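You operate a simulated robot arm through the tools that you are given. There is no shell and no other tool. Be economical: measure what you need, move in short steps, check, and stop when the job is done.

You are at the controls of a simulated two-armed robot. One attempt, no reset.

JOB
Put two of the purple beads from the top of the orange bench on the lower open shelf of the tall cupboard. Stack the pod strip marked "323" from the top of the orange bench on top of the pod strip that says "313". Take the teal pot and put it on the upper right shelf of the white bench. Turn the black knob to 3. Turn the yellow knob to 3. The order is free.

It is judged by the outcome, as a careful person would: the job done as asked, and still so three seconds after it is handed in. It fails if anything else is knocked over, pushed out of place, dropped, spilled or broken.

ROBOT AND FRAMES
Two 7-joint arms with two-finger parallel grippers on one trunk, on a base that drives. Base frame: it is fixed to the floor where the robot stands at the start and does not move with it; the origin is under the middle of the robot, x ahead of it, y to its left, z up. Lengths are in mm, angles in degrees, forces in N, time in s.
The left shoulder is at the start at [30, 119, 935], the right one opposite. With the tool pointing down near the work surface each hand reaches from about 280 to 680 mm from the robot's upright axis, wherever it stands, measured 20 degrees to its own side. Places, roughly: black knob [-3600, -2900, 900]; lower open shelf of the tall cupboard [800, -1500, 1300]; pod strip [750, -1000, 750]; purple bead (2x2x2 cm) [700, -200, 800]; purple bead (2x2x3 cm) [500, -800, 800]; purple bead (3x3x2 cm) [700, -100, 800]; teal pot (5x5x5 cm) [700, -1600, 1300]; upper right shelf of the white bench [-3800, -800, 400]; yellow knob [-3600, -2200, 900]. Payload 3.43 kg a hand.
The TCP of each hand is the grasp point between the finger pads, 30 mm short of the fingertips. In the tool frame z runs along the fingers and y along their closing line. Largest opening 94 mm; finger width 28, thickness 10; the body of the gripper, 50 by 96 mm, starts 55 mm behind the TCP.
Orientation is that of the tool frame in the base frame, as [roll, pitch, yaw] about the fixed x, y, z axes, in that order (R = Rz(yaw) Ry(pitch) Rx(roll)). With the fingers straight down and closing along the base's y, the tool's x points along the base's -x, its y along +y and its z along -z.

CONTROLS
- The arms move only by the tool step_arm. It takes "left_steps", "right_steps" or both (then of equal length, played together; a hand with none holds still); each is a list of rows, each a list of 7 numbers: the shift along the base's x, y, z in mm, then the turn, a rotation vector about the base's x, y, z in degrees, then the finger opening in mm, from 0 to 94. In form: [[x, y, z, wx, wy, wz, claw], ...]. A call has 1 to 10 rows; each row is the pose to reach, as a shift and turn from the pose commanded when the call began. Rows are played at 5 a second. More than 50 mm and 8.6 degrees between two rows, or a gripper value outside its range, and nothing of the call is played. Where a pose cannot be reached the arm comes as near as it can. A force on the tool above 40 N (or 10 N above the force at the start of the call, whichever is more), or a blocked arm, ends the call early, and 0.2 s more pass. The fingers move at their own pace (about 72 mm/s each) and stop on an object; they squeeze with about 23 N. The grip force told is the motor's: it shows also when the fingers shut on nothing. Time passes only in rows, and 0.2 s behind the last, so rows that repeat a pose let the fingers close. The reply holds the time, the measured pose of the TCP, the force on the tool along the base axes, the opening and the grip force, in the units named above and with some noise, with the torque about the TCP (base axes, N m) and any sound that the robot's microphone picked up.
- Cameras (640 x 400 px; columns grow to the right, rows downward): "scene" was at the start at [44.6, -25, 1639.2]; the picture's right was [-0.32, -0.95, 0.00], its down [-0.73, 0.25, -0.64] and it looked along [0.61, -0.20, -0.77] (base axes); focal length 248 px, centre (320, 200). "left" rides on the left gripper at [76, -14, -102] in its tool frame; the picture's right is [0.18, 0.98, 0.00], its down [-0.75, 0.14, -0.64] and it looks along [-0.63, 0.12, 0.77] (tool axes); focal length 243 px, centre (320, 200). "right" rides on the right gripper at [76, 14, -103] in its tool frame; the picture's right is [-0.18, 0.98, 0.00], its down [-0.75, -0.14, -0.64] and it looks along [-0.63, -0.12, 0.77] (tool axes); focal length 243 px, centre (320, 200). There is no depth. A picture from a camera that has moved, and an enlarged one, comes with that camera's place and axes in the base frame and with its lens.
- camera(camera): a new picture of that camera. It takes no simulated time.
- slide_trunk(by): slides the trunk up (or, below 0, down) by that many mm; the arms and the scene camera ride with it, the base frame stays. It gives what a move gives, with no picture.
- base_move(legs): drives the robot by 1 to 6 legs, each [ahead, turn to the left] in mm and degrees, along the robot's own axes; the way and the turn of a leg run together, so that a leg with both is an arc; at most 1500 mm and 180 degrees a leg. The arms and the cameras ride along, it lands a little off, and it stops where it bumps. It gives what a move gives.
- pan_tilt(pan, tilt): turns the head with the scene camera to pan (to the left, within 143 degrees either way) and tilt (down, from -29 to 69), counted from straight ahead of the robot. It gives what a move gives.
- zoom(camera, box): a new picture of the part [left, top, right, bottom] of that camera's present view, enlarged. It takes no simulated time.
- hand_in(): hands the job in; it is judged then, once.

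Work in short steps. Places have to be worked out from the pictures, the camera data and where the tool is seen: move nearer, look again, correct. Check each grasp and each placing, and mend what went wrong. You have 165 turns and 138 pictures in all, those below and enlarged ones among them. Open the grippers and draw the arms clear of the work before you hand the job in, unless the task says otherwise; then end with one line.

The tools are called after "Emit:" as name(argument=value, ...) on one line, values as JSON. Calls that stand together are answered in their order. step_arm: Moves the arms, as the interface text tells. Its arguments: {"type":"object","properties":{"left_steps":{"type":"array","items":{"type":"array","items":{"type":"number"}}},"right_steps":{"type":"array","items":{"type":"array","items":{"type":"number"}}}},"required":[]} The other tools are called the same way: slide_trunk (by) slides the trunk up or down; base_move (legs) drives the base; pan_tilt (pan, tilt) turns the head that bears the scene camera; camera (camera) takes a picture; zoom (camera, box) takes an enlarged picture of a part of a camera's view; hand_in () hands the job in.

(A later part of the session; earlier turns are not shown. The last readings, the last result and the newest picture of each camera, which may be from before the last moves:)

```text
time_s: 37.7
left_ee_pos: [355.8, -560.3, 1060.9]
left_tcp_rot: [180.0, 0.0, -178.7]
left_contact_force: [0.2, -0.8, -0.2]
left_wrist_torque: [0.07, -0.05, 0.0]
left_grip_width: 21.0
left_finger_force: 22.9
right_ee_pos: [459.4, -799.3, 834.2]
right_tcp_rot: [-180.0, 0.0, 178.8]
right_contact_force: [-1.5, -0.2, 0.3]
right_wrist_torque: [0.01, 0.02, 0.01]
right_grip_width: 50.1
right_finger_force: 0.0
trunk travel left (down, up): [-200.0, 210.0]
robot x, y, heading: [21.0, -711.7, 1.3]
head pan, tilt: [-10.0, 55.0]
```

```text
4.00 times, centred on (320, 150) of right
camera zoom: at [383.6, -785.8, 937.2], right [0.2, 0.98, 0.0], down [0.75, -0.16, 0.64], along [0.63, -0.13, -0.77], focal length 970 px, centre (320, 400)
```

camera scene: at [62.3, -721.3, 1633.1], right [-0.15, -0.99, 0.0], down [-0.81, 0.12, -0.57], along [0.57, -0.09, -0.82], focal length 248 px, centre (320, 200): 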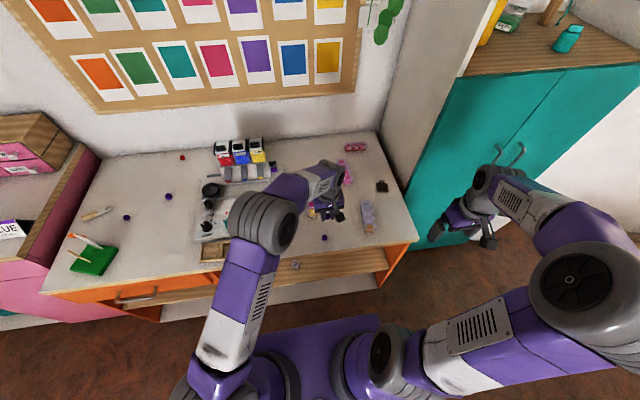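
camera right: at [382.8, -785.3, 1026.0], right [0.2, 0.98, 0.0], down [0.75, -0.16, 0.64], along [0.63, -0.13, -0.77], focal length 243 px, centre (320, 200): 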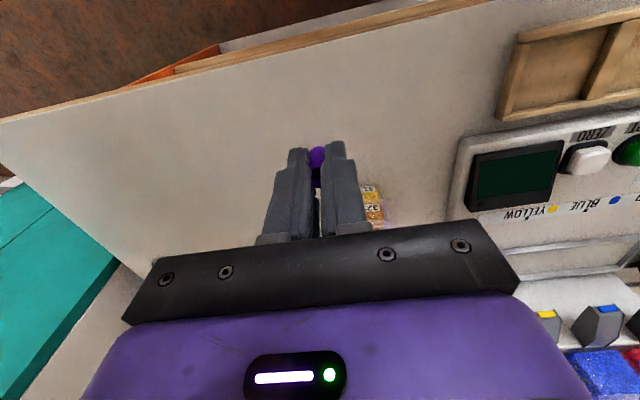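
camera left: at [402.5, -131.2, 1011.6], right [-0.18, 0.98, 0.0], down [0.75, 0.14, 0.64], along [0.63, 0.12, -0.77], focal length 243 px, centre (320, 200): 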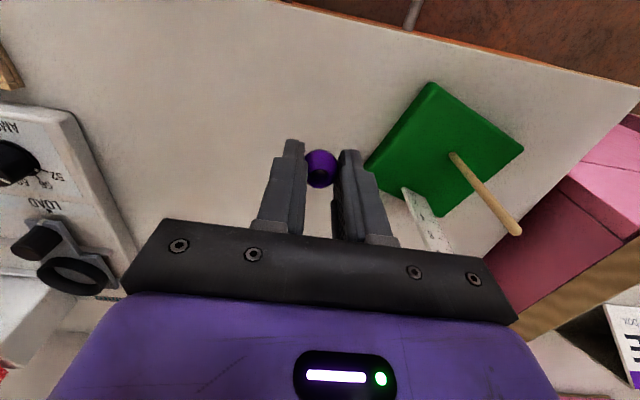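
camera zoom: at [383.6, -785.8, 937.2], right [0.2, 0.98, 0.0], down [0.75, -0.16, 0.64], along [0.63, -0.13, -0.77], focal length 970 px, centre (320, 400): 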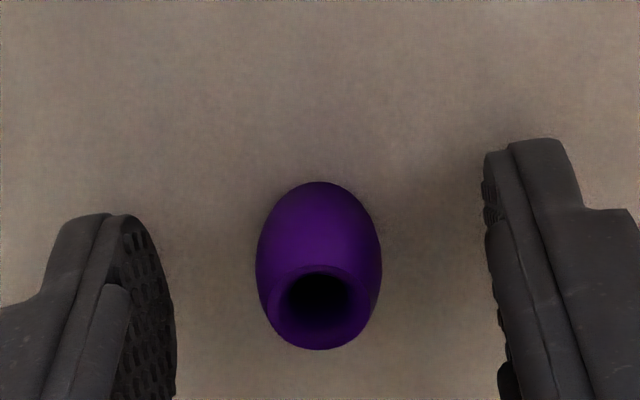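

It stands upright and undisturbed, so the grip had been stable. I centre a little better and grip again.

Emit:
step_arm(right_steps=[[2, -3, -1, 0, 0, 0, 50], [2, -3, -1, 0, 0, 0, 20], [2, -3, -1, 0, 0, 0, 5], [2, -3, -1, 0, 0, 0, 5], [2, -3, -1, 0, 0, 0, 5]])

Emit:
zoom(camera="right", box=[240, 100, 400, 200])

```text
time_s: 38.9
left_ee_pos: [355.8, -559.8, 1060.6]
left_tcp_rot: [179.9, 0.0, -178.7]
left_contact_force: [-0.1, -0.4, -0.2]
left_wrist_torque: [-0.01, -0.01, 0.01]
left_grip_width: 20.6
left_finger_force: 22.7
right_ee_pos: [461.0, -802.8, 833.3]
right_tcp_rot: [-180.0, 0.0, 178.8]
right_contact_force: [0.4, 0.7, 0.0]
right_wrist_torque: [0.0, 0.01, 0.02]
right_grip_width: 9.4
right_finger_force: 22.9
trunk travel left (down, up): [-200.0, 210.0]
robot x, y, heading: [16.4, -709.3, 1.3]
head pan, tilt: [-10.0, 55.0]
```

```text
4.00 times, centred on (320, 150) of right
camera zoom: at [385.0, -788.6, 936.3], right [0.21, 0.98, 0.0], down [0.75, -0.16, 0.64], along [0.63, -0.13, -0.77], focal length 970 px, centre (320, 400)
```

zoom: 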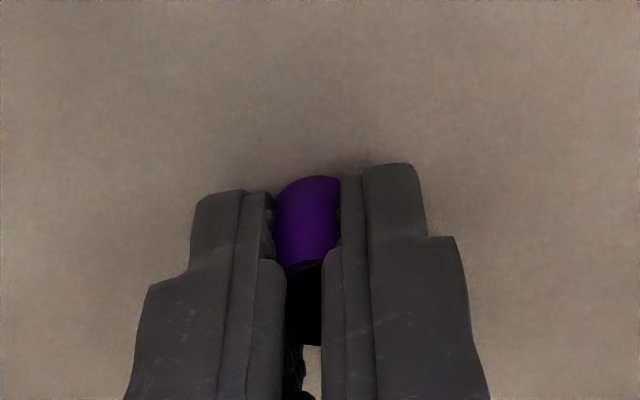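

Same 9.4 mm: consistent, bead is firmly held. I lift, retract, and drive to stand before the cupboard.

Emit:
step_arm(right_steps=[[0, 0, 45, 0, 0, 0, 5], [0, 0, 90, 0, 0, 0, 5], [-15, -20, 130, 0, 0, 0, 5], [-35, -45, 165, 0, 0, 0, 5], [-60, -75, 195, 0, 0, 0, 5], [-85, -105, 220, 0, 0, 0, 5], [-110, -140, 235, 0, 0, 0, 5]])

Emit:
base_move(legs=[[0, -90], [740, 0], [0, 89]])

Emit:
pan_tilt(pan=0, tilt=25)

Emit:
camera(camera="scene")

```text
time_s: 40.5
left_ee_pos: [354.6, -560.5, 1061.5]
left_tcp_rot: [-180.0, 0.1, -178.6]
left_contact_force: [0.4, -0.3, -0.5]
left_wrist_torque: [0.03, -0.04, -0.02]
left_grip_width: 20.9
left_finger_force: 23.8
right_ee_pos: [349.0, -946.5, 1067.6]
right_tcp_rot: [-180.0, 0.0, 178.7]
right_contact_force: [0.2, -1.1, -0.2]
right_wrist_torque: [0.02, -0.02, -0.01]
right_grip_width: 9.3
right_finger_force: 23.3
trunk travel left (down, up): [-200.0, 210.0]
robot x, y, heading: [20.1, -711.8, 1.1]
head pan, tilt: [-10.0, 55.0]
```

```text
time_s: 52.0
left_ee_pos: [378.5, -1311.0, 1061.3]
left_tcp_rot: [-180.0, 0.0, 178.9]
left_contact_force: [-1.4, -0.2, -0.5]
left_wrist_torque: [-0.02, 0.01, 0.0]
left_grip_width: 20.8
left_finger_force: 23.1
right_ee_pos: [358.7, -1694.9, 1068.6]
right_tcp_rot: [180.0, 0.0, 176.4]
right_contact_force: [-1.0, 0.3, 0.0]
right_wrist_torque: [0.02, -0.01, 0.01]
right_grip_width: 11.4
right_finger_force: 23.1
trunk travel left (down, up): [-200.0, 210.0]
robot x, y, heading: [39.4, -1446.6, -0.9]
head pan, tilt: [-10.0, 55.0]
```

```text
time_s: 53.0
left_ee_pos: [378.8, -1311.0, 1060.9]
left_tcp_rot: [180.0, 0.0, 179.0]
left_contact_force: [0.0, -0.5, 0.3]
left_wrist_torque: [0.01, 0.01, -0.02]
left_grip_width: 20.9
left_finger_force: 22.6
right_ee_pos: [358.6, -1695.4, 1067.6]
right_tcp_rot: [180.0, 0.1, 176.4]
right_contact_force: [0.8, 0.8, 0.1]
right_wrist_torque: [0.01, -0.02, -0.01]
right_grip_width: 11.4
right_finger_force: 23.3
trunk travel left (down, up): [-200.0, 210.0]
robot x, y, heading: [37.3, -1448.8, -0.9]
head pan, tilt: [0.0, 25.0]
```

```text
98 pictures are left
camera scene: at [100.7, -1447.9, 1677.1], right [-0.02, -1.0, 0.0], down [-0.42, 0.01, -0.91], along [0.91, -0.02, -0.42], focal length 248 px, centre (320, 200)
```

scene: 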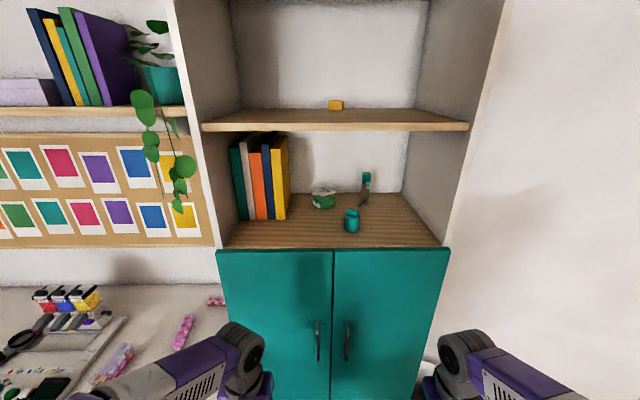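

The right grip width changed slightly; I check that bead, and zoom on the shelf.

Emit:
zoom(camera="right", box=[240, 100, 400, 200])

Emit:
zoom(camera="scene", box=[220, 120, 460, 260])

```text
4.00 times, centred on (320, 150) of right
camera zoom: at [282.6, -1678.8, 1170.8], right [0.24, 0.97, 0.0], down [0.74, -0.19, 0.64], along [0.62, -0.16, -0.77], focal length 970 px, centre (320, 400)
```

zoom: 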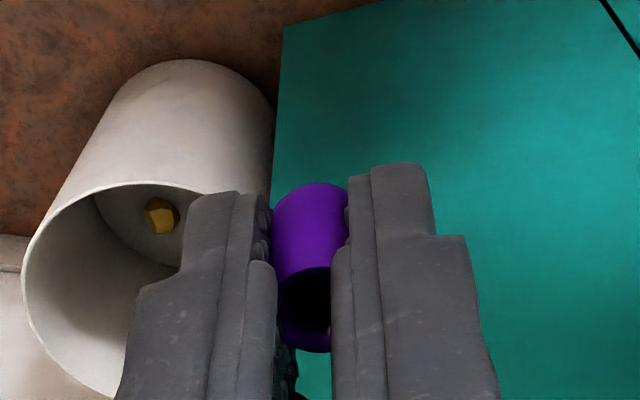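

```text
2.67 times, centred on (340, 190) of scene
camera zoom: at [100.7, -1447.9, 1677.1], right [-0.02, -1.0, 0.0], down [-0.42, 0.01, -0.91], along [0.91, -0.02, -0.42], focal length 663 px, centre (267, 227)
```

zoom: 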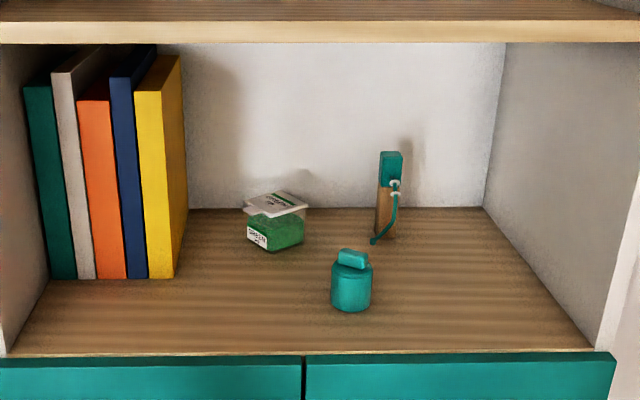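

The bead is still held, but tilting slightly. Shelf floor ≈z 1282, front edge x≈645, ceiling ≈1587; pot ≈(748,−1551). I raise the trunk and move in 70 mm; I'll place with the hand tilted 20°.

Emit:
slide_trunk(by=205)

Emit:
base_move(legs=[[70, 1]])

Emit:
camera(camera="scene")

```text
time_s: 55.2
left_ee_pos: [378.7, -1311.5, 1266.6]
left_tcp_rot: [-180.0, 0.0, 179.1]
left_contact_force: [0.4, -0.4, 0.9]
left_wrist_torque: [0.02, 0.0, 0.01]
left_grip_width: 21.2
left_finger_force: 23.2
right_ee_pos: [358.9, -1695.6, 1272.7]
right_tcp_rot: [180.0, -0.1, 176.4]
right_contact_force: [-0.2, -0.3, -0.4]
right_wrist_torque: [0.0, 0.01, 0.02]
right_grip_width: 11.3
right_finger_force: 23.1
trunk travel left (down, up): [-405.0, 5.0]
robot x, y, heading: [36.9, -1445.5, -0.7]
head pan, tilt: [0.0, 25.0]
```

```text
time_s: 56.2
left_ee_pos: [446.8, -1306.4, 1266.4]
left_tcp_rot: [179.9, -0.1, 179.9]
left_contact_force: [0.1, 1.0, 0.2]
left_wrist_torque: [0.03, 0.03, 0.0]
left_grip_width: 20.6
left_finger_force: 22.7
right_ee_pos: [432.3, -1691.2, 1272.4]
right_tcp_rot: [-180.0, -0.1, 177.4]
right_contact_force: [0.3, 0.1, -0.7]
right_wrist_torque: [0.04, 0.02, 0.0]
right_grip_width: 11.2
right_finger_force: 23.1
trunk travel left (down, up): [-405.0, 5.0]
robot x, y, heading: [108.3, -1447.0, 0.1]
head pan, tilt: [0.0, 25.0]
```

```text
95 pictures are left
camera scene: at [170.5, -1447.5, 1882.2], right [0.0, -1.0, 0.0], down [-0.42, 0.0, -0.91], along [0.91, 0.0, -0.42], focal length 248 px, centre (320, 200)
```

scene: 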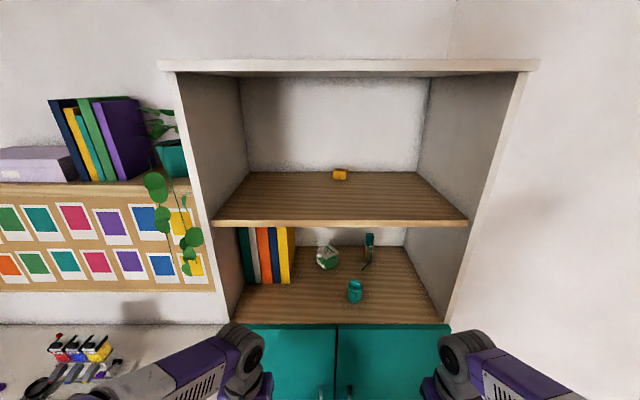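

Refined: shelf z≈1281, front x≈648, ceiling 1584. I raise both hands, tilt 20° and bring them just over the shelf's front, left at y≈−1370, right at y≈−1660.

Emit:
step_arm(left_steps=[[0, -10, 35, 0, -7, 0, 5], [10, -25, 65, 0, -14, 0, 5], [40, -40, 82, 0, -20, 0, 5], [85, -50, 82, 0, -20, 0, 5], [130, -58, 82, 0, -20, 0, 5], [175, -64, 82, 0, -20, 0, 5], [213, -64, 82, 0, -20, 0, 5]], right_steps=[[0, 5, 35, 0, -7, 0, 5], [15, 12, 62, 0, -14, 0, 5], [48, 20, 76, 0, -20, 0, 5], [95, 28, 76, 0, -20, 0, 5], [142, 31, 76, 0, -20, 0, 5], [188, 31, 76, 0, -20, 0, 5], [228, 31, 76, 0, -20, 0, 5]])

Emit:
camera(camera="left")

Emit:
camera(camera="right")

Emit:
camera(camera="scene")

```text
time_s: 57.8
left_ee_pos: [664.9, -1370.4, 1345.2]
left_tcp_rot: [-180.0, 19.9, -179.9]
left_contact_force: [0.3, -0.5, -0.5]
left_wrist_torque: [-0.02, -0.01, -0.01]
left_grip_width: 20.8
left_finger_force: 23.1
right_ee_pos: [663.8, -1661.1, 1349.0]
right_tcp_rot: [179.0, 19.8, 177.2]
right_contact_force: [1.3, 0.6, -0.1]
right_wrist_torque: [0.0, 0.0, -0.03]
right_grip_width: 11.4
right_finger_force: 22.7
trunk travel left (down, up): [-405.0, 5.0]
robot x, y, heading: [106.4, -1441.8, -0.2]
head pan, tilt: [0.0, 25.0]
```

```text
94 pictures are left
camera left: at [558.8, -1384.8, 1414.4], right [-0.17, 0.98, -0.06], down [0.49, 0.14, 0.86], along [0.85, 0.12, -0.51], focal length 243 px, centre (320, 200)
```

left: 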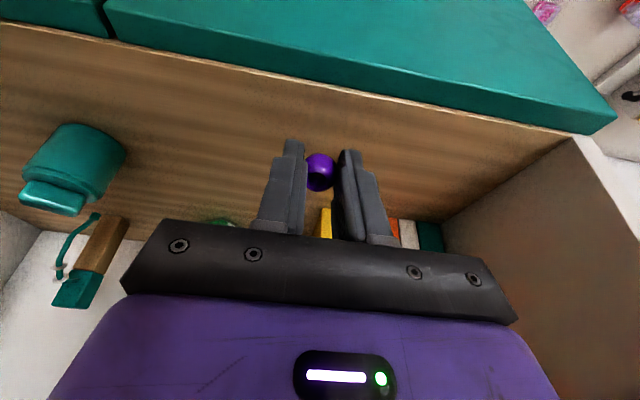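

```text
93 pictures are left
camera right: at [557.5, -1645.2, 1419.5], right [0.21, 0.97, 0.08], down [0.48, -0.18, 0.86], along [0.85, -0.15, -0.51], focal length 243 px, centre (320, 200)
```

right: 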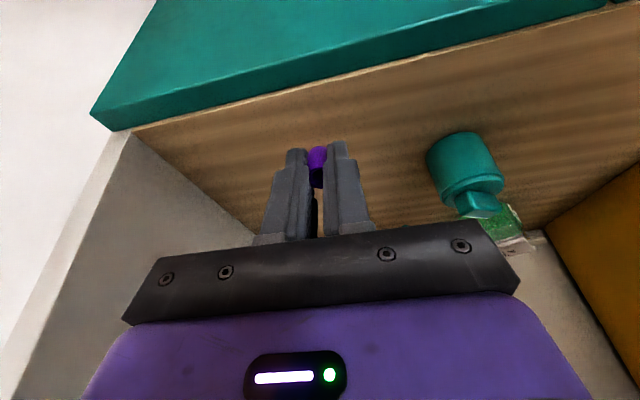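

```text
92 pictures are left
camera scene: at [174.8, -1447.1, 1881.9], right [0.0, -1.0, 0.0], down [-0.43, 0.0, -0.91], along [0.91, 0.0, -0.43], focal length 248 px, centre (320, 200)
```

scene: 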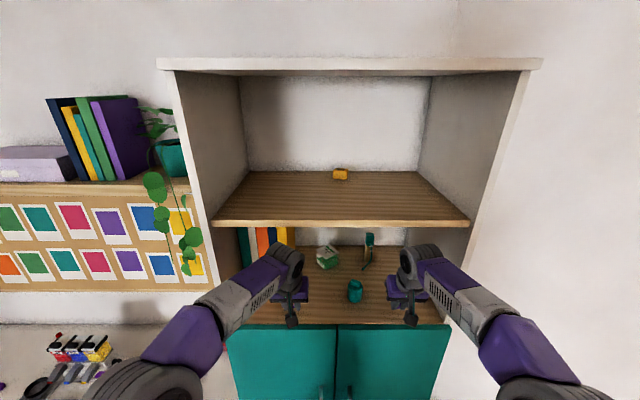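

Room enough above the wrists. I go 30 mm further in and lower to just above the shelf.

Emit:
step_arm(left_steps=[[30, 0, 0, 0, 0, 0, 5], [30, 0, -15, 0, 0, 0, 5], [30, 0, -24, 0, 0, 0, 5], [30, 0, -27, 0, 0, 0, 5]], right_steps=[[31, 0, 0, 0, 0, 0, 5], [31, 0, -18, 0, 0, 0, 5], [31, 0, -28, 0, 0, 0, 5], [31, 0, -31, 0, 0, 0, 5]])

Emit:
zoom(camera="left", box=[240, 80, 400, 200])

Emit:
zoom(camera="right", box=[240, 80, 400, 200])

```text
time_s: 58.8
left_ee_pos: [689.8, -1369.4, 1318.9]
left_tcp_rot: [-180.0, 19.9, -179.9]
left_contact_force: [0.3, 0.2, -1.2]
left_wrist_torque: [-0.01, 0.0, -0.04]
left_grip_width: 21.0
left_finger_force: 23.4
right_ee_pos: [692.2, -1660.4, 1316.6]
right_tcp_rot: [179.1, 19.9, 177.4]
right_contact_force: [1.1, -0.3, 0.4]
right_wrist_torque: [-0.04, 0.0, 0.01]
right_grip_width: 11.3
right_finger_force: 23.0
trunk travel left (down, up): [-405.0, 5.0]
robot x, y, heading: [107.5, -1445.9, -0.2]
head pan, tilt: [0.0, 25.0]
```

```text
3.33 times, centred on (320, 140) of left
camera zoom: at [584.6, -1385.0, 1389.2], right [-0.17, 0.98, -0.06], down [0.49, 0.14, 0.86], along [0.85, 0.12, -0.51], focal length 809 px, centre (320, 400)
```

zoom: 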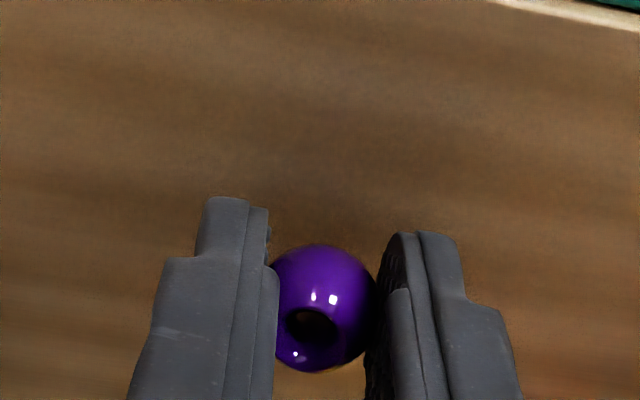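

```text
3.33 times, centred on (320, 140) of right
camera zoom: at [586.0, -1644.7, 1388.5], right [0.21, 0.97, 0.08], down [0.48, -0.17, 0.86], along [0.85, -0.15, -0.51], focal length 809 px, centre (320, 400)
```

zoom: 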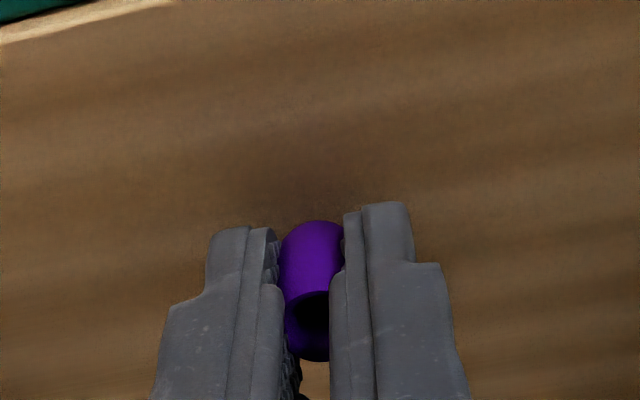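

No contact yet and there's headroom, so I straighten the hands to 10° tilt and lower slowly.

Emit:
step_arm(left_steps=[[0, 0, 2, 0, 6, 0, 5], [0, 0, 2, 0, 11, 0, 5], [0, 0, -1, 0, 11, 0, 5], [0, 0, -3, 0, 11, 0, 5]], right_steps=[[0, 0, 2, 0, 6, 0, 5], [0, 0, 2, 0, 11, 0, 5], [0, 0, 0, 0, 11, 0, 5], [0, 0, -1, 0, 11, 0, 5]])

Emit:
camera(camera="scene")

```text
time_s: 59.8
left_ee_pos: [690.3, -1370.0, 1316.5]
left_tcp_rot: [-180.0, 8.9, -180.0]
left_contact_force: [-0.3, 0.0, 0.5]
left_wrist_torque: [0.0, 0.04, 0.02]
left_grip_width: 21.0
left_finger_force: 23.1
right_ee_pos: [692.0, -1659.1, 1316.7]
right_tcp_rot: [179.6, 8.9, 177.5]
right_contact_force: [0.8, -0.2, -0.8]
right_wrist_torque: [0.03, -0.04, 0.0]
right_grip_width: 11.1
right_finger_force: 23.1
trunk travel left (down, up): [-405.0, 5.0]
robot x, y, heading: [103.5, -1446.6, 0.0]
head pan, tilt: [0.0, 25.0]
```

```text
89 pictures are left
camera scene: at [171.3, -1447.4, 1882.1], right [0.0, -1.0, 0.0], down [-0.42, 0.0, -0.91], along [0.91, 0.0, -0.42], focal length 248 px, centre (320, 200)
```

scene: 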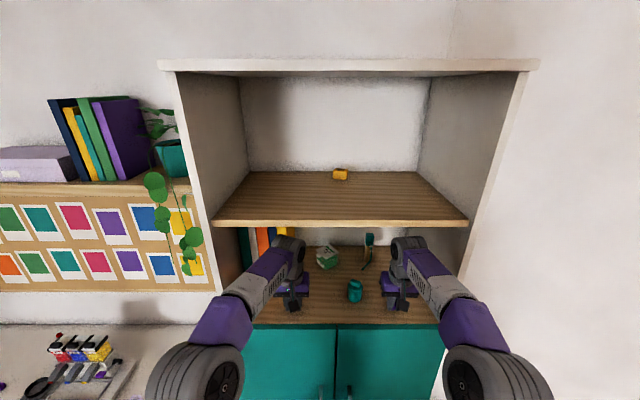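

Wrists clear the upper shelf. I lower in small steps to contact.

Emit:
step_arm(left_steps=[[0, 0, -1.5, 0, 0, 0, 5], [0, 0, -3, 0, 0, 0, 5], [0, 0, -4, 0, 0, 0, 5]], right_steps=[[0, 0, -1.5, 0, 0, 0, 5], [0, 0, -3, 0, 0, 0, 5], [0, 0, -4, 0, 0, 0, 5]])

```text
time_s: 60.6
left_ee_pos: [688.6, -1368.8, 1314.1]
left_tcp_rot: [180.0, 9.0, -180.0]
left_contact_force: [-0.4, 0.0, -0.8]
left_wrist_torque: [0.0, 0.0, 0.03]
left_grip_width: 21.1
left_finger_force: 23.0
right_ee_pos: [690.9, -1660.3, 1313.1]
right_tcp_rot: [179.6, 9.0, 177.5]
right_contact_force: [0.4, 0.0, 0.5]
right_wrist_torque: [0.01, -0.06, -0.03]
right_grip_width: 11.3
right_finger_force: 23.4
trunk travel left (down, up): [-405.0, 5.0]
robot x, y, heading: [102.9, -1449.4, -0.2]
head pan, tilt: [0.0, 25.0]
```

Emit:
step_arm(left_steps=[[0, 0, -2, 0, 0, 0, 5], [0, 0, -4, 0, 0, 0, 5], [0, 0, -5, 0, 0, 0, 5]], right_steps=[[0, 0, -2, 0, 0, 0, 5], [0, 0, -4, 0, 0, 0, 5], [0, 0, -5, 0, 0, 0, 5]])

Emit:
zoom(camera="left", box=[240, 80, 400, 200])

```text
time_s: 61.4
left_ee_pos: [687.5, -1370.9, 1311.2]
left_tcp_rot: [-179.9, 9.4, 179.9]
left_contact_force: [5.6, 0.1, 15.4]
left_wrist_torque: [0.21, -0.03, -0.07]
left_grip_width: 20.5
left_finger_force: 23.5
right_ee_pos: [689.0, -1660.9, 1311.7]
right_tcp_rot: [179.4, 9.5, 177.3]
right_contact_force: [3.7, 0.6, 23.8]
right_wrist_torque: [0.01, -0.08, 0.01]
right_grip_width: 11.9
right_finger_force: 23.4
trunk travel left (down, up): [-405.0, 5.0]
robot x, y, heading: [106.0, -1451.6, -0.0]
head pan, tilt: [0.0, 25.0]
```

```text
3.33 times, centred on (320, 140) of left
camera zoom: at [597.0, -1384.4, 1399.8], right [-0.18, 0.98, -0.03], down [0.64, 0.14, 0.76], along [0.75, 0.12, -0.65], focal length 809 px, centre (320, 400)
```

zoom: 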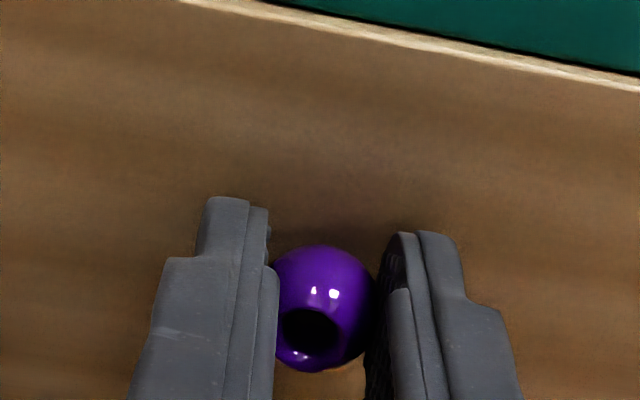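

Both in contact with the shelf. I ease up 1.5 mm, open slowly and lift.

Emit:
step_arm(left_steps=[[0, 0, 2, 0, 0, 0, 18], [0, 0, 2, 0, 0, 0, 24], [0, 0, 2, 0, 0, 0, 32], [0, 0, 2, 0, 0, 0, 50], [0, 0, 2, 0, 0, 0, 50], [0, 0, 20, 0, 0, 0, 50], [0, 0, 40, 0, 0, 0, 50]], right_steps=[[0, 0, 2, 0, 0, 0, 12], [0, 0, 2, 0, 0, 0, 18], [0, 0, 2, 0, 0, 0, 26], [0, 0, 2, 0, 0, 0, 46], [0, 0, 2, 0, 0, 0, 50], [0, 0, 20, 0, 0, 0, 50], [0, 0, 40, 0, 0, 0, 50]])

Emit:
camera(camera="left")

Emit:
camera(camera="right")

```text
time_s: 63.0
left_ee_pos: [687.0, -1369.5, 1343.4]
left_tcp_rot: [179.7, 8.5, -179.8]
left_contact_force: [-0.3, -0.6, -0.2]
left_wrist_torque: [-0.04, -0.02, 0.05]
left_grip_width: 50.1
left_finger_force: 0.1
right_ee_pos: [689.6, -1662.1, 1343.0]
right_tcp_rot: [179.7, 8.5, 177.2]
right_contact_force: [0.7, -0.3, -0.6]
right_wrist_torque: [-0.02, 0.01, -0.01]
right_grip_width: 50.0
right_finger_force: 0.0
trunk travel left (down, up): [-405.0, 5.0]
robot x, y, heading: [102.0, -1448.9, -0.1]
head pan, tilt: [0.0, 25.0]
```

```text
87 pictures are left
camera left: at [597.6, -1386.0, 1432.8], right [-0.18, 0.98, -0.02], down [0.65, 0.14, 0.75], along [0.74, 0.12, -0.66], focal length 243 px, centre (320, 200)
```

left: 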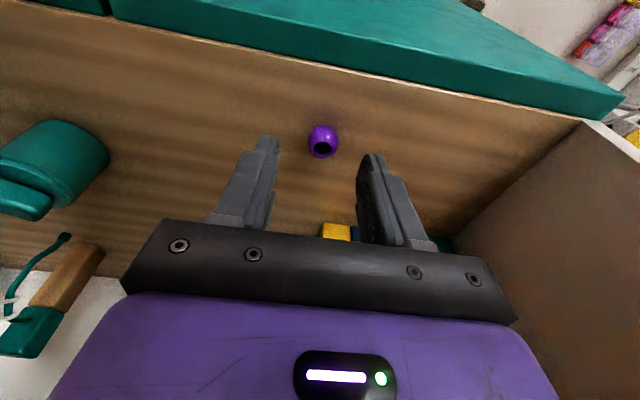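

```text
86 pictures are left
camera right: at [599.3, -1646.3, 1433.9], right [0.23, 0.97, 0.03], down [0.64, -0.17, 0.75], along [0.73, -0.15, -0.66], focal length 243 px, centre (320, 200)
```

right: 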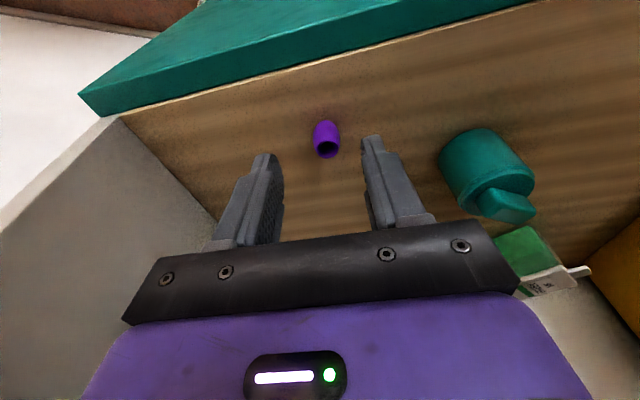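

Both beads stand upright on the shelf. I withdraw both hands straight back, left first parking, then tilt the right hand for the pot.

Emit:
step_arm(left_steps=[[-45, 0, 10, 0, 0, 0, 50], [-90, 0, 12, 0, 0, 0, 50], [-135, 0, 12, 0, 0, 0, 50], [-180, 0, 12, 0, 0, 0, 50], [-220, 15, 0, 0, 0, 0, 50], [-250, 30, -30, 0, 0, 0, 50], [-270, 50, -60, 0, 2, 0, 50], [-285, 60, -90, 0, 5, 0, 50], [-295, 60, -120, 0, 8, 0, 50], [-300, 60, -150, 0, 8, 0, 50]], right_steps=[[-45, 0, 10, 0, 0, 0, 50], [-90, 0, 12, 0, 0, 0, 60], [-135, 0, 12, 0, 0, 0, 70], [-180, 0, 12, 0, 0, 0, 80], [-180, 25, 12, 0, -8, 0, 80], [-180, 50, 12, 0, -16, 0, 80], [-180, 75, 12, 0, -24, 0, 80], [-180, 95, 6, 0, -32, 0, 80], [-180, 108, 0, 0, -40, 0, 80], [-180, 108, -8, 0, -47, 0, 80]])

Emit:
camera(camera="right")

Emit:
camera(camera="scene")

```text
time_s: 65.2
left_ee_pos: [390.0, -1311.7, 1198.5]
left_tcp_rot: [180.0, 1.0, 180.0]
left_contact_force: [0.7, -0.4, 0.2]
left_wrist_torque: [-0.01, 0.05, 0.02]
left_grip_width: 50.0
left_finger_force: 0.1
right_ee_pos: [510.0, -1552.6, 1340.7]
right_tcp_rot: [176.3, 55.8, 175.5]
right_contact_force: [0.5, 0.7, 0.1]
right_wrist_torque: [0.0, -0.02, 0.03]
right_grip_width: 80.0
right_finger_force: 0.1
trunk travel left (down, up): [-405.0, 5.0]
robot x, y, heading: [105.1, -1447.0, 0.0]
head pan, tilt: [0.0, 25.0]
```

```text
85 pictures are left
camera right: at [383.0, -1537.1, 1335.3], right [0.13, 0.97, 0.19], down [-0.11, -0.18, 0.98], along [0.99, -0.14, 0.09], focal length 243 px, centre (320, 200)
```

right: 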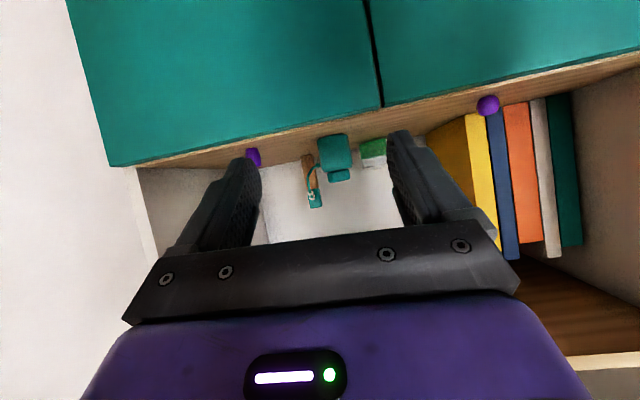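

```text
84 pictures are left
camera scene: at [171.0, -1447.6, 1882.1], right [0.0, -1.0, 0.0], down [-0.42, 0.0, -0.91], along [0.91, 0.0, -0.42], focal length 248 px, centre (320, 200)
```

scene: 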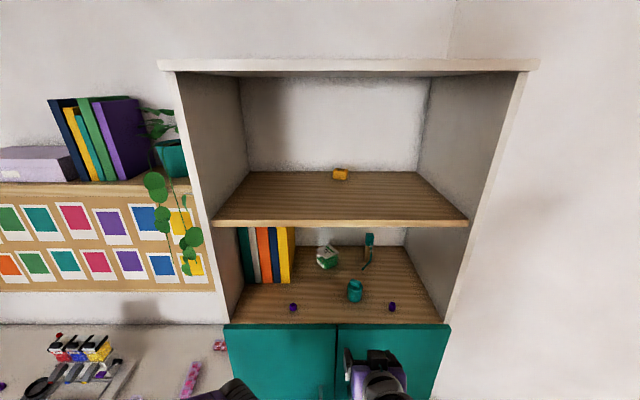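

Pot confirmed at ≈(742,−1552). I advance with open fingers straddling it.

Emit:
step_arm(right_steps=[[40, 0, -15, 0, 0, 0, 80], [85, 0, -20, 0, 0, 0, 80], [130, 0, -20, 0, 0, 0, 80], [170, 0, -20, 0, 0, 0, 80], [200, 0, -22, 0, 0, 0, 80], [223, 0, -26, 0, 0, 0, 80]])

Emit:
camera(camera="right")

Emit:
zoom(camera="scene", box=[290, 240, 430, 340])

```text
time_s: 66.6
left_ee_pos: [390.7, -1311.0, 1199.5]
left_tcp_rot: [180.0, 1.0, 179.9]
left_contact_force: [0.2, 0.2, 0.8]
left_wrist_torque: [-0.01, 0.01, -0.01]
left_grip_width: 49.9
left_finger_force: 0.0
right_ee_pos: [733.7, -1551.3, 1313.6]
right_tcp_rot: [176.3, 56.0, 175.4]
right_contact_force: [-0.1, -0.3, -0.2]
right_wrist_torque: [-0.02, 0.01, 0.03]
right_grip_width: 79.9
right_finger_force: 0.0
trunk travel left (down, up): [-405.0, 5.0]
robot x, y, heading: [105.0, -1442.0, 0.0]
head pan, tilt: [0.0, 25.0]
```

```text
83 pictures are left
camera right: at [606.4, -1534.9, 1308.0], right [0.13, 0.97, 0.19], down [-0.11, -0.17, 0.98], along [0.99, -0.15, 0.09], focal length 243 px, centre (320, 200)
```

right: 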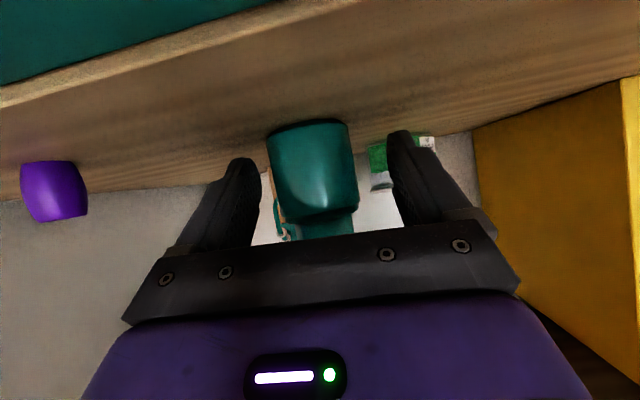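

```text
4.00 times, centred on (360, 290) of scene
camera zoom: at [171.6, -1447.2, 1882.1], right [0.0, -1.0, 0.0], down [-0.42, 0.0, -0.91], along [0.91, 0.0, -0.42], focal length 994 px, centre (160, -160)
```

zoom: 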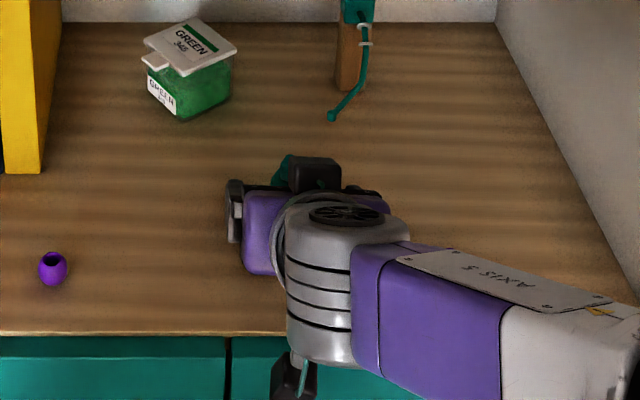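

The pot is centred between the fingers. I close and then lift slightly.

Emit:
step_arm(right_steps=[[3, 0, -1, 0, 0, 0, 60], [3, 0, -1, 0, 0, 0, 40], [3, 0, -1, 0, 0, 0, 30], [3, 0, -1, 0, 0, 0, 30], [3, 0, 15, 0, 0, 0, 30], [3, 0, 35, 0, 0, 0, 30]])

Emit:
camera(camera="right")

```text
time_s: 68.0
left_ee_pos: [390.5, -1310.7, 1198.1]
left_tcp_rot: [-180.0, 1.0, 180.0]
left_contact_force: [-0.4, 0.1, -0.5]
left_wrist_torque: [0.0, 0.02, 0.07]
left_grip_width: 50.1
left_finger_force: 0.0
right_ee_pos: [736.2, -1550.6, 1349.6]
right_tcp_rot: [176.3, 55.8, 175.4]
right_contact_force: [-0.9, 0.4, -1.1]
right_wrist_torque: [0.03, 0.01, -0.02]
right_grip_width: 46.8
right_finger_force: 22.9
trunk travel left (down, up): [-405.0, 5.0]
robot x, y, heading: [105.0, -1442.4, 0.3]
head pan, tilt: [0.0, 25.0]
```

```text
81 pictures are left
camera right: at [607.9, -1535.3, 1344.7], right [0.13, 0.97, 0.19], down [-0.11, -0.17, 0.98], along [0.99, -0.15, 0.09], focal length 243 px, centre (320, 200)
```

right: 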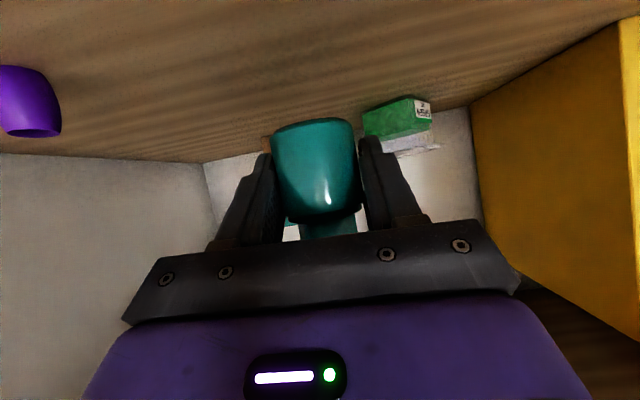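

Pot held (46.8 mm). I draw it straight out of the cupboard.

Emit:
step_arm(right_steps=[[-45, 0, 0, 0, 0, 0, 30], [-90, 0, 0, 0, 0, 0, 30], [-135, 0, 0, 0, 0, 0, 30], [-180, 0, 0, 0, 0, 0, 30], [-225, 0, 0, 0, 0, 0, 30], [-265, -10, -10, 0, 0, 0, 30], [-300, -20, -20, 0, 0, 0, 30], [-325, -40, -30, 0, 0, 0, 30]])

Emit:
base_move(legs=[[-120, 0]])

Emit:
slide_trunk(by=-205)

Emit:
pan_tilt(pan=90, tilt=30)

Emit:
camera(camera="scene")

```text
time_s: 69.8
left_ee_pos: [389.0, -1312.6, 1199.2]
left_tcp_rot: [179.8, 1.2, -179.9]
left_contact_force: [-1.0, -0.1, 0.3]
left_wrist_torque: [0.02, -0.03, -0.02]
left_grip_width: 50.0
left_finger_force: 0.1
right_ee_pos: [445.2, -1581.2, 1371.4]
right_tcp_rot: [176.3, 55.9, 175.4]
right_contact_force: [0.7, 0.1, -1.0]
right_wrist_torque: [0.02, 0.01, 0.01]
right_grip_width: 47.0
right_finger_force: 23.3
right hand out of reach, approached as far as the arm can: row 6, 7, 8
trunk travel left (down, up): [-405.0, 5.0]
robot x, y, heading: [106.8, -1445.6, 0.0]
head pan, tilt: [0.0, 25.0]
```

```text
time_s: 71.0
left_ee_pos: [273.8, -1311.3, 1199.6]
left_tcp_rot: [-180.0, 1.0, 179.9]
left_contact_force: [0.4, -0.9, 0.1]
left_wrist_torque: [0.02, -0.01, 0.03]
left_grip_width: 50.1
left_finger_force: 0.1
right_ee_pos: [328.6, -1578.9, 1371.2]
right_tcp_rot: [176.4, 55.6, 175.5]
right_contact_force: [0.7, -0.3, 0.3]
right_wrist_torque: [0.0, 0.01, 0.01]
right_grip_width: 47.0
right_finger_force: 22.6
trunk travel left (down, up): [-405.0, 5.0]
robot x, y, heading: [-10.7, -1445.8, -0.1]
head pan, tilt: [0.0, 25.0]
```

```text
time_s: 73.3
left_ee_pos: [271.8, -1311.2, 994.8]
left_tcp_rot: [-180.0, 1.0, 179.9]
left_contact_force: [0.4, -0.4, -0.5]
left_wrist_torque: [0.0, 0.04, 0.0]
left_grip_width: 50.0
left_finger_force: 0.0
right_ee_pos: [327.6, -1579.7, 1167.1]
right_tcp_rot: [176.3, 55.8, 175.3]
right_contact_force: [0.8, -0.2, -1.5]
right_wrist_torque: [0.02, 0.0, 0.0]
right_grip_width: 46.6
right_finger_force: 23.3
trunk travel left (down, up): [-200.0, 210.0]
robot x, y, heading: [-14.0, -1445.4, -0.1]
head pan, tilt: [0.0, 25.0]
```

```text
time_s: 74.9
left_ee_pos: [272.0, -1312.5, 994.0]
left_tcp_rot: [-180.0, 1.0, 180.0]
left_contact_force: [-0.5, 0.4, 0.1]
left_wrist_torque: [0.02, 0.02, -0.03]
left_grip_width: 49.8
left_finger_force: 0.0
right_ee_pos: [329.0, -1578.7, 1166.4]
right_tcp_rot: [176.4, 55.7, 175.5]
right_contact_force: [-0.8, -0.3, 0.0]
right_wrist_torque: [0.01, 0.03, -0.02]
right_grip_width: 46.7
right_finger_force: 22.6
trunk travel left (down, up): [-200.0, 210.0]
robot x, y, heading: [-9.5, -1445.0, 0.2]
head pan, tilt: [90.0, 30.0]
```

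```text
80 pictures are left
camera scene: at [-40.0, -1357.1, 1669.2], right [1.0, 0.0, 0.0], down [0.0, -0.5, -0.87], along [0.0, 0.87, -0.5], focal length 248 px, centre (320, 200)
```

scene: 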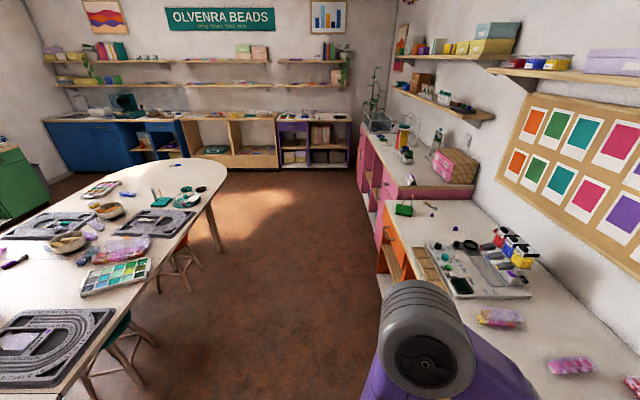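

The corridor between table (x≲−870) and benches (x≳410) is clear. I drive along +y.

Emit:
base_move(legs=[[0, 93.5], [1500, 0], [1500, 0]])

Emit:
camera(camera="scene")

```text
time_s: 93.2
left_ee_pos: [-399.4, 1801.1, 993.6]
left_tcp_rot: [180.0, 1.0, -85.4]
left_contact_force: [-1.0, -0.5, 0.3]
left_wrist_torque: [-0.01, -0.04, 0.04]
left_grip_width: 49.9
left_finger_force: 0.0
right_ee_pos: [-137.7, 1880.1, 1166.0]
right_tcp_rot: [176.2, 55.6, -90.0]
right_contact_force: [0.1, 0.3, 0.1]
right_wrist_torque: [-0.05, -0.02, 0.02]
right_grip_width: 46.2
right_finger_force: 22.9
trunk travel left (down, up): [-200.0, 210.0]
robot x, y, heading: [-245.2, 1529.1, 94.9]
head pan, tilt: [90.0, 30.0]
```

```text
79 pictures are left
camera scene: at [-327.7, 1491.8, 1669.2], right [-0.08, 1.0, 0.0], down [0.5, 0.04, -0.87], along [-0.86, -0.07, -0.5], focal length 248 px, centre (320, 200)
```

scene: 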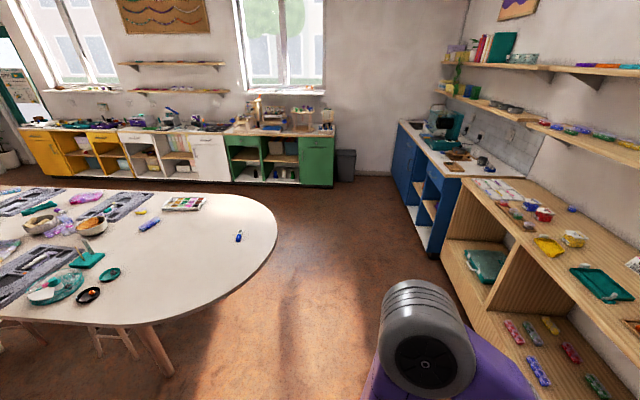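

The way along −x past the table end is clear; I head to about (−2700, 1720).

Emit:
base_move(legs=[[0, 80], [1500, 0], [970, 0], [0, 94]])

Emit:
pan_tilt(pan=-15, tilt=25)

Emit:
camera(camera="scene")

```text
time_s: 113.0
left_ee_pos: [-2597.3, 1426.4, 993.4]
left_tcp_rot: [180.0, 1.0, 90.2]
left_contact_force: [0.4, 0.4, 0.0]
left_wrist_torque: [-0.01, 0.03, 0.01]
left_grip_width: 49.8
left_finger_force: 0.1
right_ee_pos: [-2865.1, 1367.5, 1166.9]
right_tcp_rot: [176.2, 55.7, 85.6]
right_contact_force: [0.0, 0.6, -0.3]
right_wrist_torque: [-0.01, 0.01, 0.01]
right_grip_width: 46.1
right_finger_force: 22.7
trunk travel left (down, up): [-200.0, 210.0]
robot x, y, heading: [-2733.1, 1712.0, -89.7]
head pan, tilt: [90.0, 30.0]
```

```text
time_s: 114.8
left_ee_pos: [-2597.4, 1427.3, 994.1]
left_tcp_rot: [-180.0, 1.0, 90.0]
left_contact_force: [0.6, 0.6, 1.1]
left_wrist_torque: [0.04, 0.04, 0.02]
left_grip_width: 50.2
left_finger_force: 0.0
right_ee_pos: [-2864.5, 1368.4, 1165.1]
right_tcp_rot: [176.3, 55.7, 85.6]
right_contact_force: [-0.3, -0.8, -0.2]
right_wrist_torque: [-0.03, -0.01, -0.03]
right_grip_width: 46.0
right_finger_force: 22.5
trunk travel left (down, up): [-200.0, 210.0]
robot x, y, heading: [-2734.2, 1707.8, -89.9]
head pan, tilt: [-15.0, 25.0]
```

```text
78 pictures are left
camera scene: at [-2754.9, 1650.8, 1677.1], right [-0.97, 0.26, 0.0], down [0.11, 0.41, -0.91], along [-0.23, -0.88, -0.42], focal length 248 px, centre (320, 200)
```

scene: 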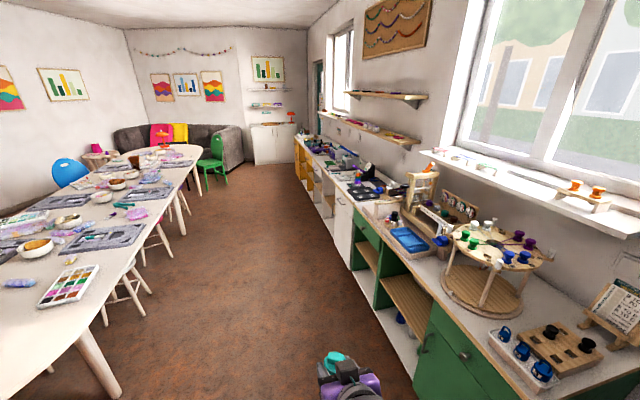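

Corridor clear. I drive 2450 mm to the white bench and turn to face it.

Emit:
base_move(legs=[[1500, 0], [950, 0], [0, -90]])

Emit:
pan_tilt(pan=0, tilt=35)

Emit:
camera(camera="scene")

```text
time_s: 130.8
left_ee_pos: [-2889.5, -930.0, 993.6]
left_tcp_rot: [180.0, 1.1, 3.5]
left_contact_force: [-0.4, -0.7, 0.1]
left_wrist_torque: [0.04, -0.02, 0.01]
left_grip_width: 49.9
left_finger_force: 0.1
right_ee_pos: [-2962.4, -666.1, 1166.0]
right_tcp_rot: [176.2, 55.7, -1.0]
right_contact_force: [0.3, -0.8, 0.1]
right_wrist_torque: [-0.03, -0.02, 0.0]
right_grip_width: 46.2
right_finger_force: 23.0
trunk travel left (down, up): [-200.0, 210.0]
robot x, y, heading: [-2614.1, -779.2, -176.6]
head pan, tilt: [-15.0, 25.0]
```

```text
time_s: 131.5
left_ee_pos: [-2889.2, -929.5, 993.8]
left_tcp_rot: [180.0, 1.0, 3.6]
left_contact_force: [0.0, 0.3, 0.1]
left_wrist_torque: [0.02, -0.03, -0.02]
left_grip_width: 50.1
left_finger_force: 0.0
right_ee_pos: [-2962.4, -666.3, 1166.7]
right_tcp_rot: [176.3, 55.7, -1.0]
right_contact_force: [0.3, 0.5, -0.7]
right_wrist_torque: [0.02, -0.01, -0.01]
right_grip_width: 46.4
right_finger_force: 23.3
trunk travel left (down, up): [-200.0, 210.0]
robot x, y, heading: [-2616.8, -779.3, -176.4]
head pan, tilt: [0.0, 35.0]
```

```text
77 pictures are left
camera scene: at [-2671.0, -781.0, 1661.4], right [-0.06, 1.0, 0.0], down [0.57, 0.04, -0.82], along [-0.82, -0.05, -0.57], focal length 248 px, centre (320, 200)
```

scene: 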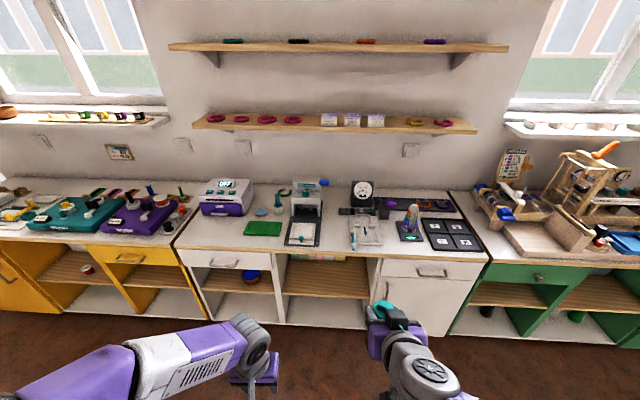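

White bench: left drawer column, middle open column with a shelf, right door. I zoom on it.

Emit:
zoom(camera="scene", box=[170, 230, 490, 340])

```text
2.00 times, centred on (330, 285) of scene
camera zoom: at [-2671.0, -781.0, 1661.4], right [-0.06, 1.0, 0.0], down [0.57, 0.04, -0.82], along [-0.82, -0.05, -0.57], focal length 497 px, centre (300, 30)
```

zoom: 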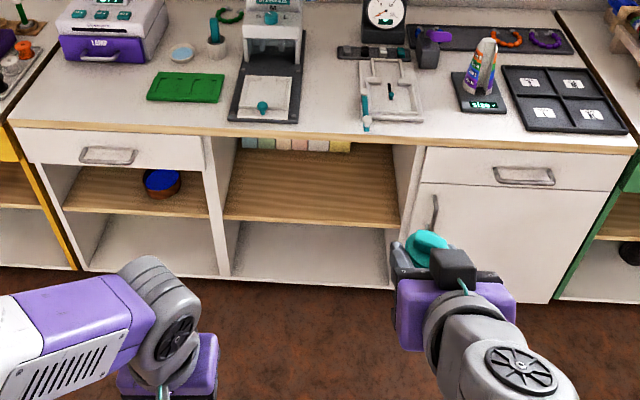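

Upper shelf of the open right column is at z≈383, front x≈−3530, y −1050…−555. I straighten, drive 420 mm closer and look again.

Emit:
base_move(legs=[[0, -3.6], [400, 0]])

Emit:
pan_tilt(pan=0, tilt=55)

Emit:
camera(camera="scene")

Emit:
camera(camera="right")

```text
time_s: 134.4
left_ee_pos: [-3294.2, -904.5, 993.5]
left_tcp_rot: [179.9, 1.0, -0.9]
left_contact_force: [0.2, -0.1, 0.3]
left_wrist_torque: [0.03, 0.01, -0.02]
left_grip_width: 50.1
left_finger_force: 0.2
right_ee_pos: [-3347.0, -636.6, 1166.1]
right_tcp_rot: [176.3, 55.7, -5.5]
right_contact_force: [-0.8, 0.1, -0.4]
right_wrist_torque: [-0.01, 0.0, -0.01]
right_grip_width: 46.3
right_finger_force: 22.9
trunk travel left (down, up): [-200.0, 210.0]
robot x, y, heading: [-3007.1, -770.7, 179.2]
head pan, tilt: [0.0, 35.0]
```

```text
time_s: 135.3
left_ee_pos: [-3294.4, -903.8, 994.0]
left_tcp_rot: [-179.9, 1.1, -0.9]
left_contact_force: [0.1, 0.1, -0.9]
left_wrist_torque: [-0.02, -0.03, -0.02]
left_grip_width: 49.9
left_finger_force: 0.0
right_ee_pos: [-3347.7, -635.4, 1166.8]
right_tcp_rot: [176.3, 55.7, -5.5]
right_contact_force: [0.9, -0.5, -0.8]
right_wrist_torque: [0.0, -0.03, -0.02]
right_grip_width: 46.0
right_finger_force: 22.6
trunk travel left (down, up): [-200.0, 210.0]
robot x, y, heading: [-3010.0, -777.8, 179.1]
head pan, tilt: [0.0, 55.0]
```

```text
75 pictures are left
camera scene: at [-3048.3, -773.5, 1633.2], right [0.02, 1.0, 0.0], down [0.82, -0.01, -0.57], along [-0.57, 0.01, -0.82], focal length 248 px, centre (320, 200)
```

scene: 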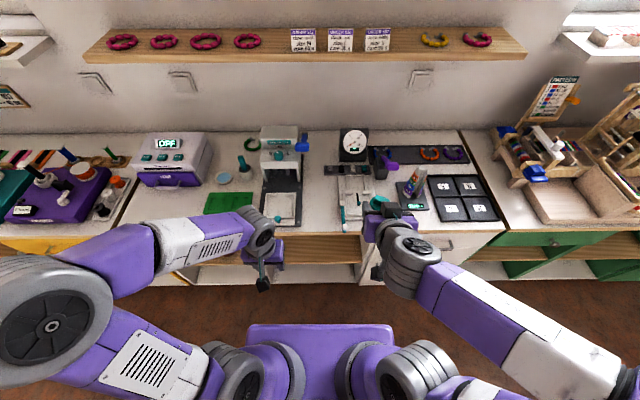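

```text
74 pictures are left
camera right: at [-3219.9, -657.5, 1161.9], right [-0.14, -0.97, 0.19], down [0.11, 0.17, 0.98], along [-0.98, 0.16, 0.09], focal length 243 px, centre (320, 200)
```

right: 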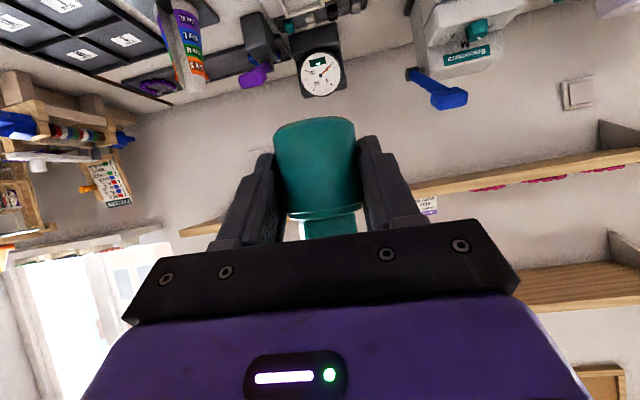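

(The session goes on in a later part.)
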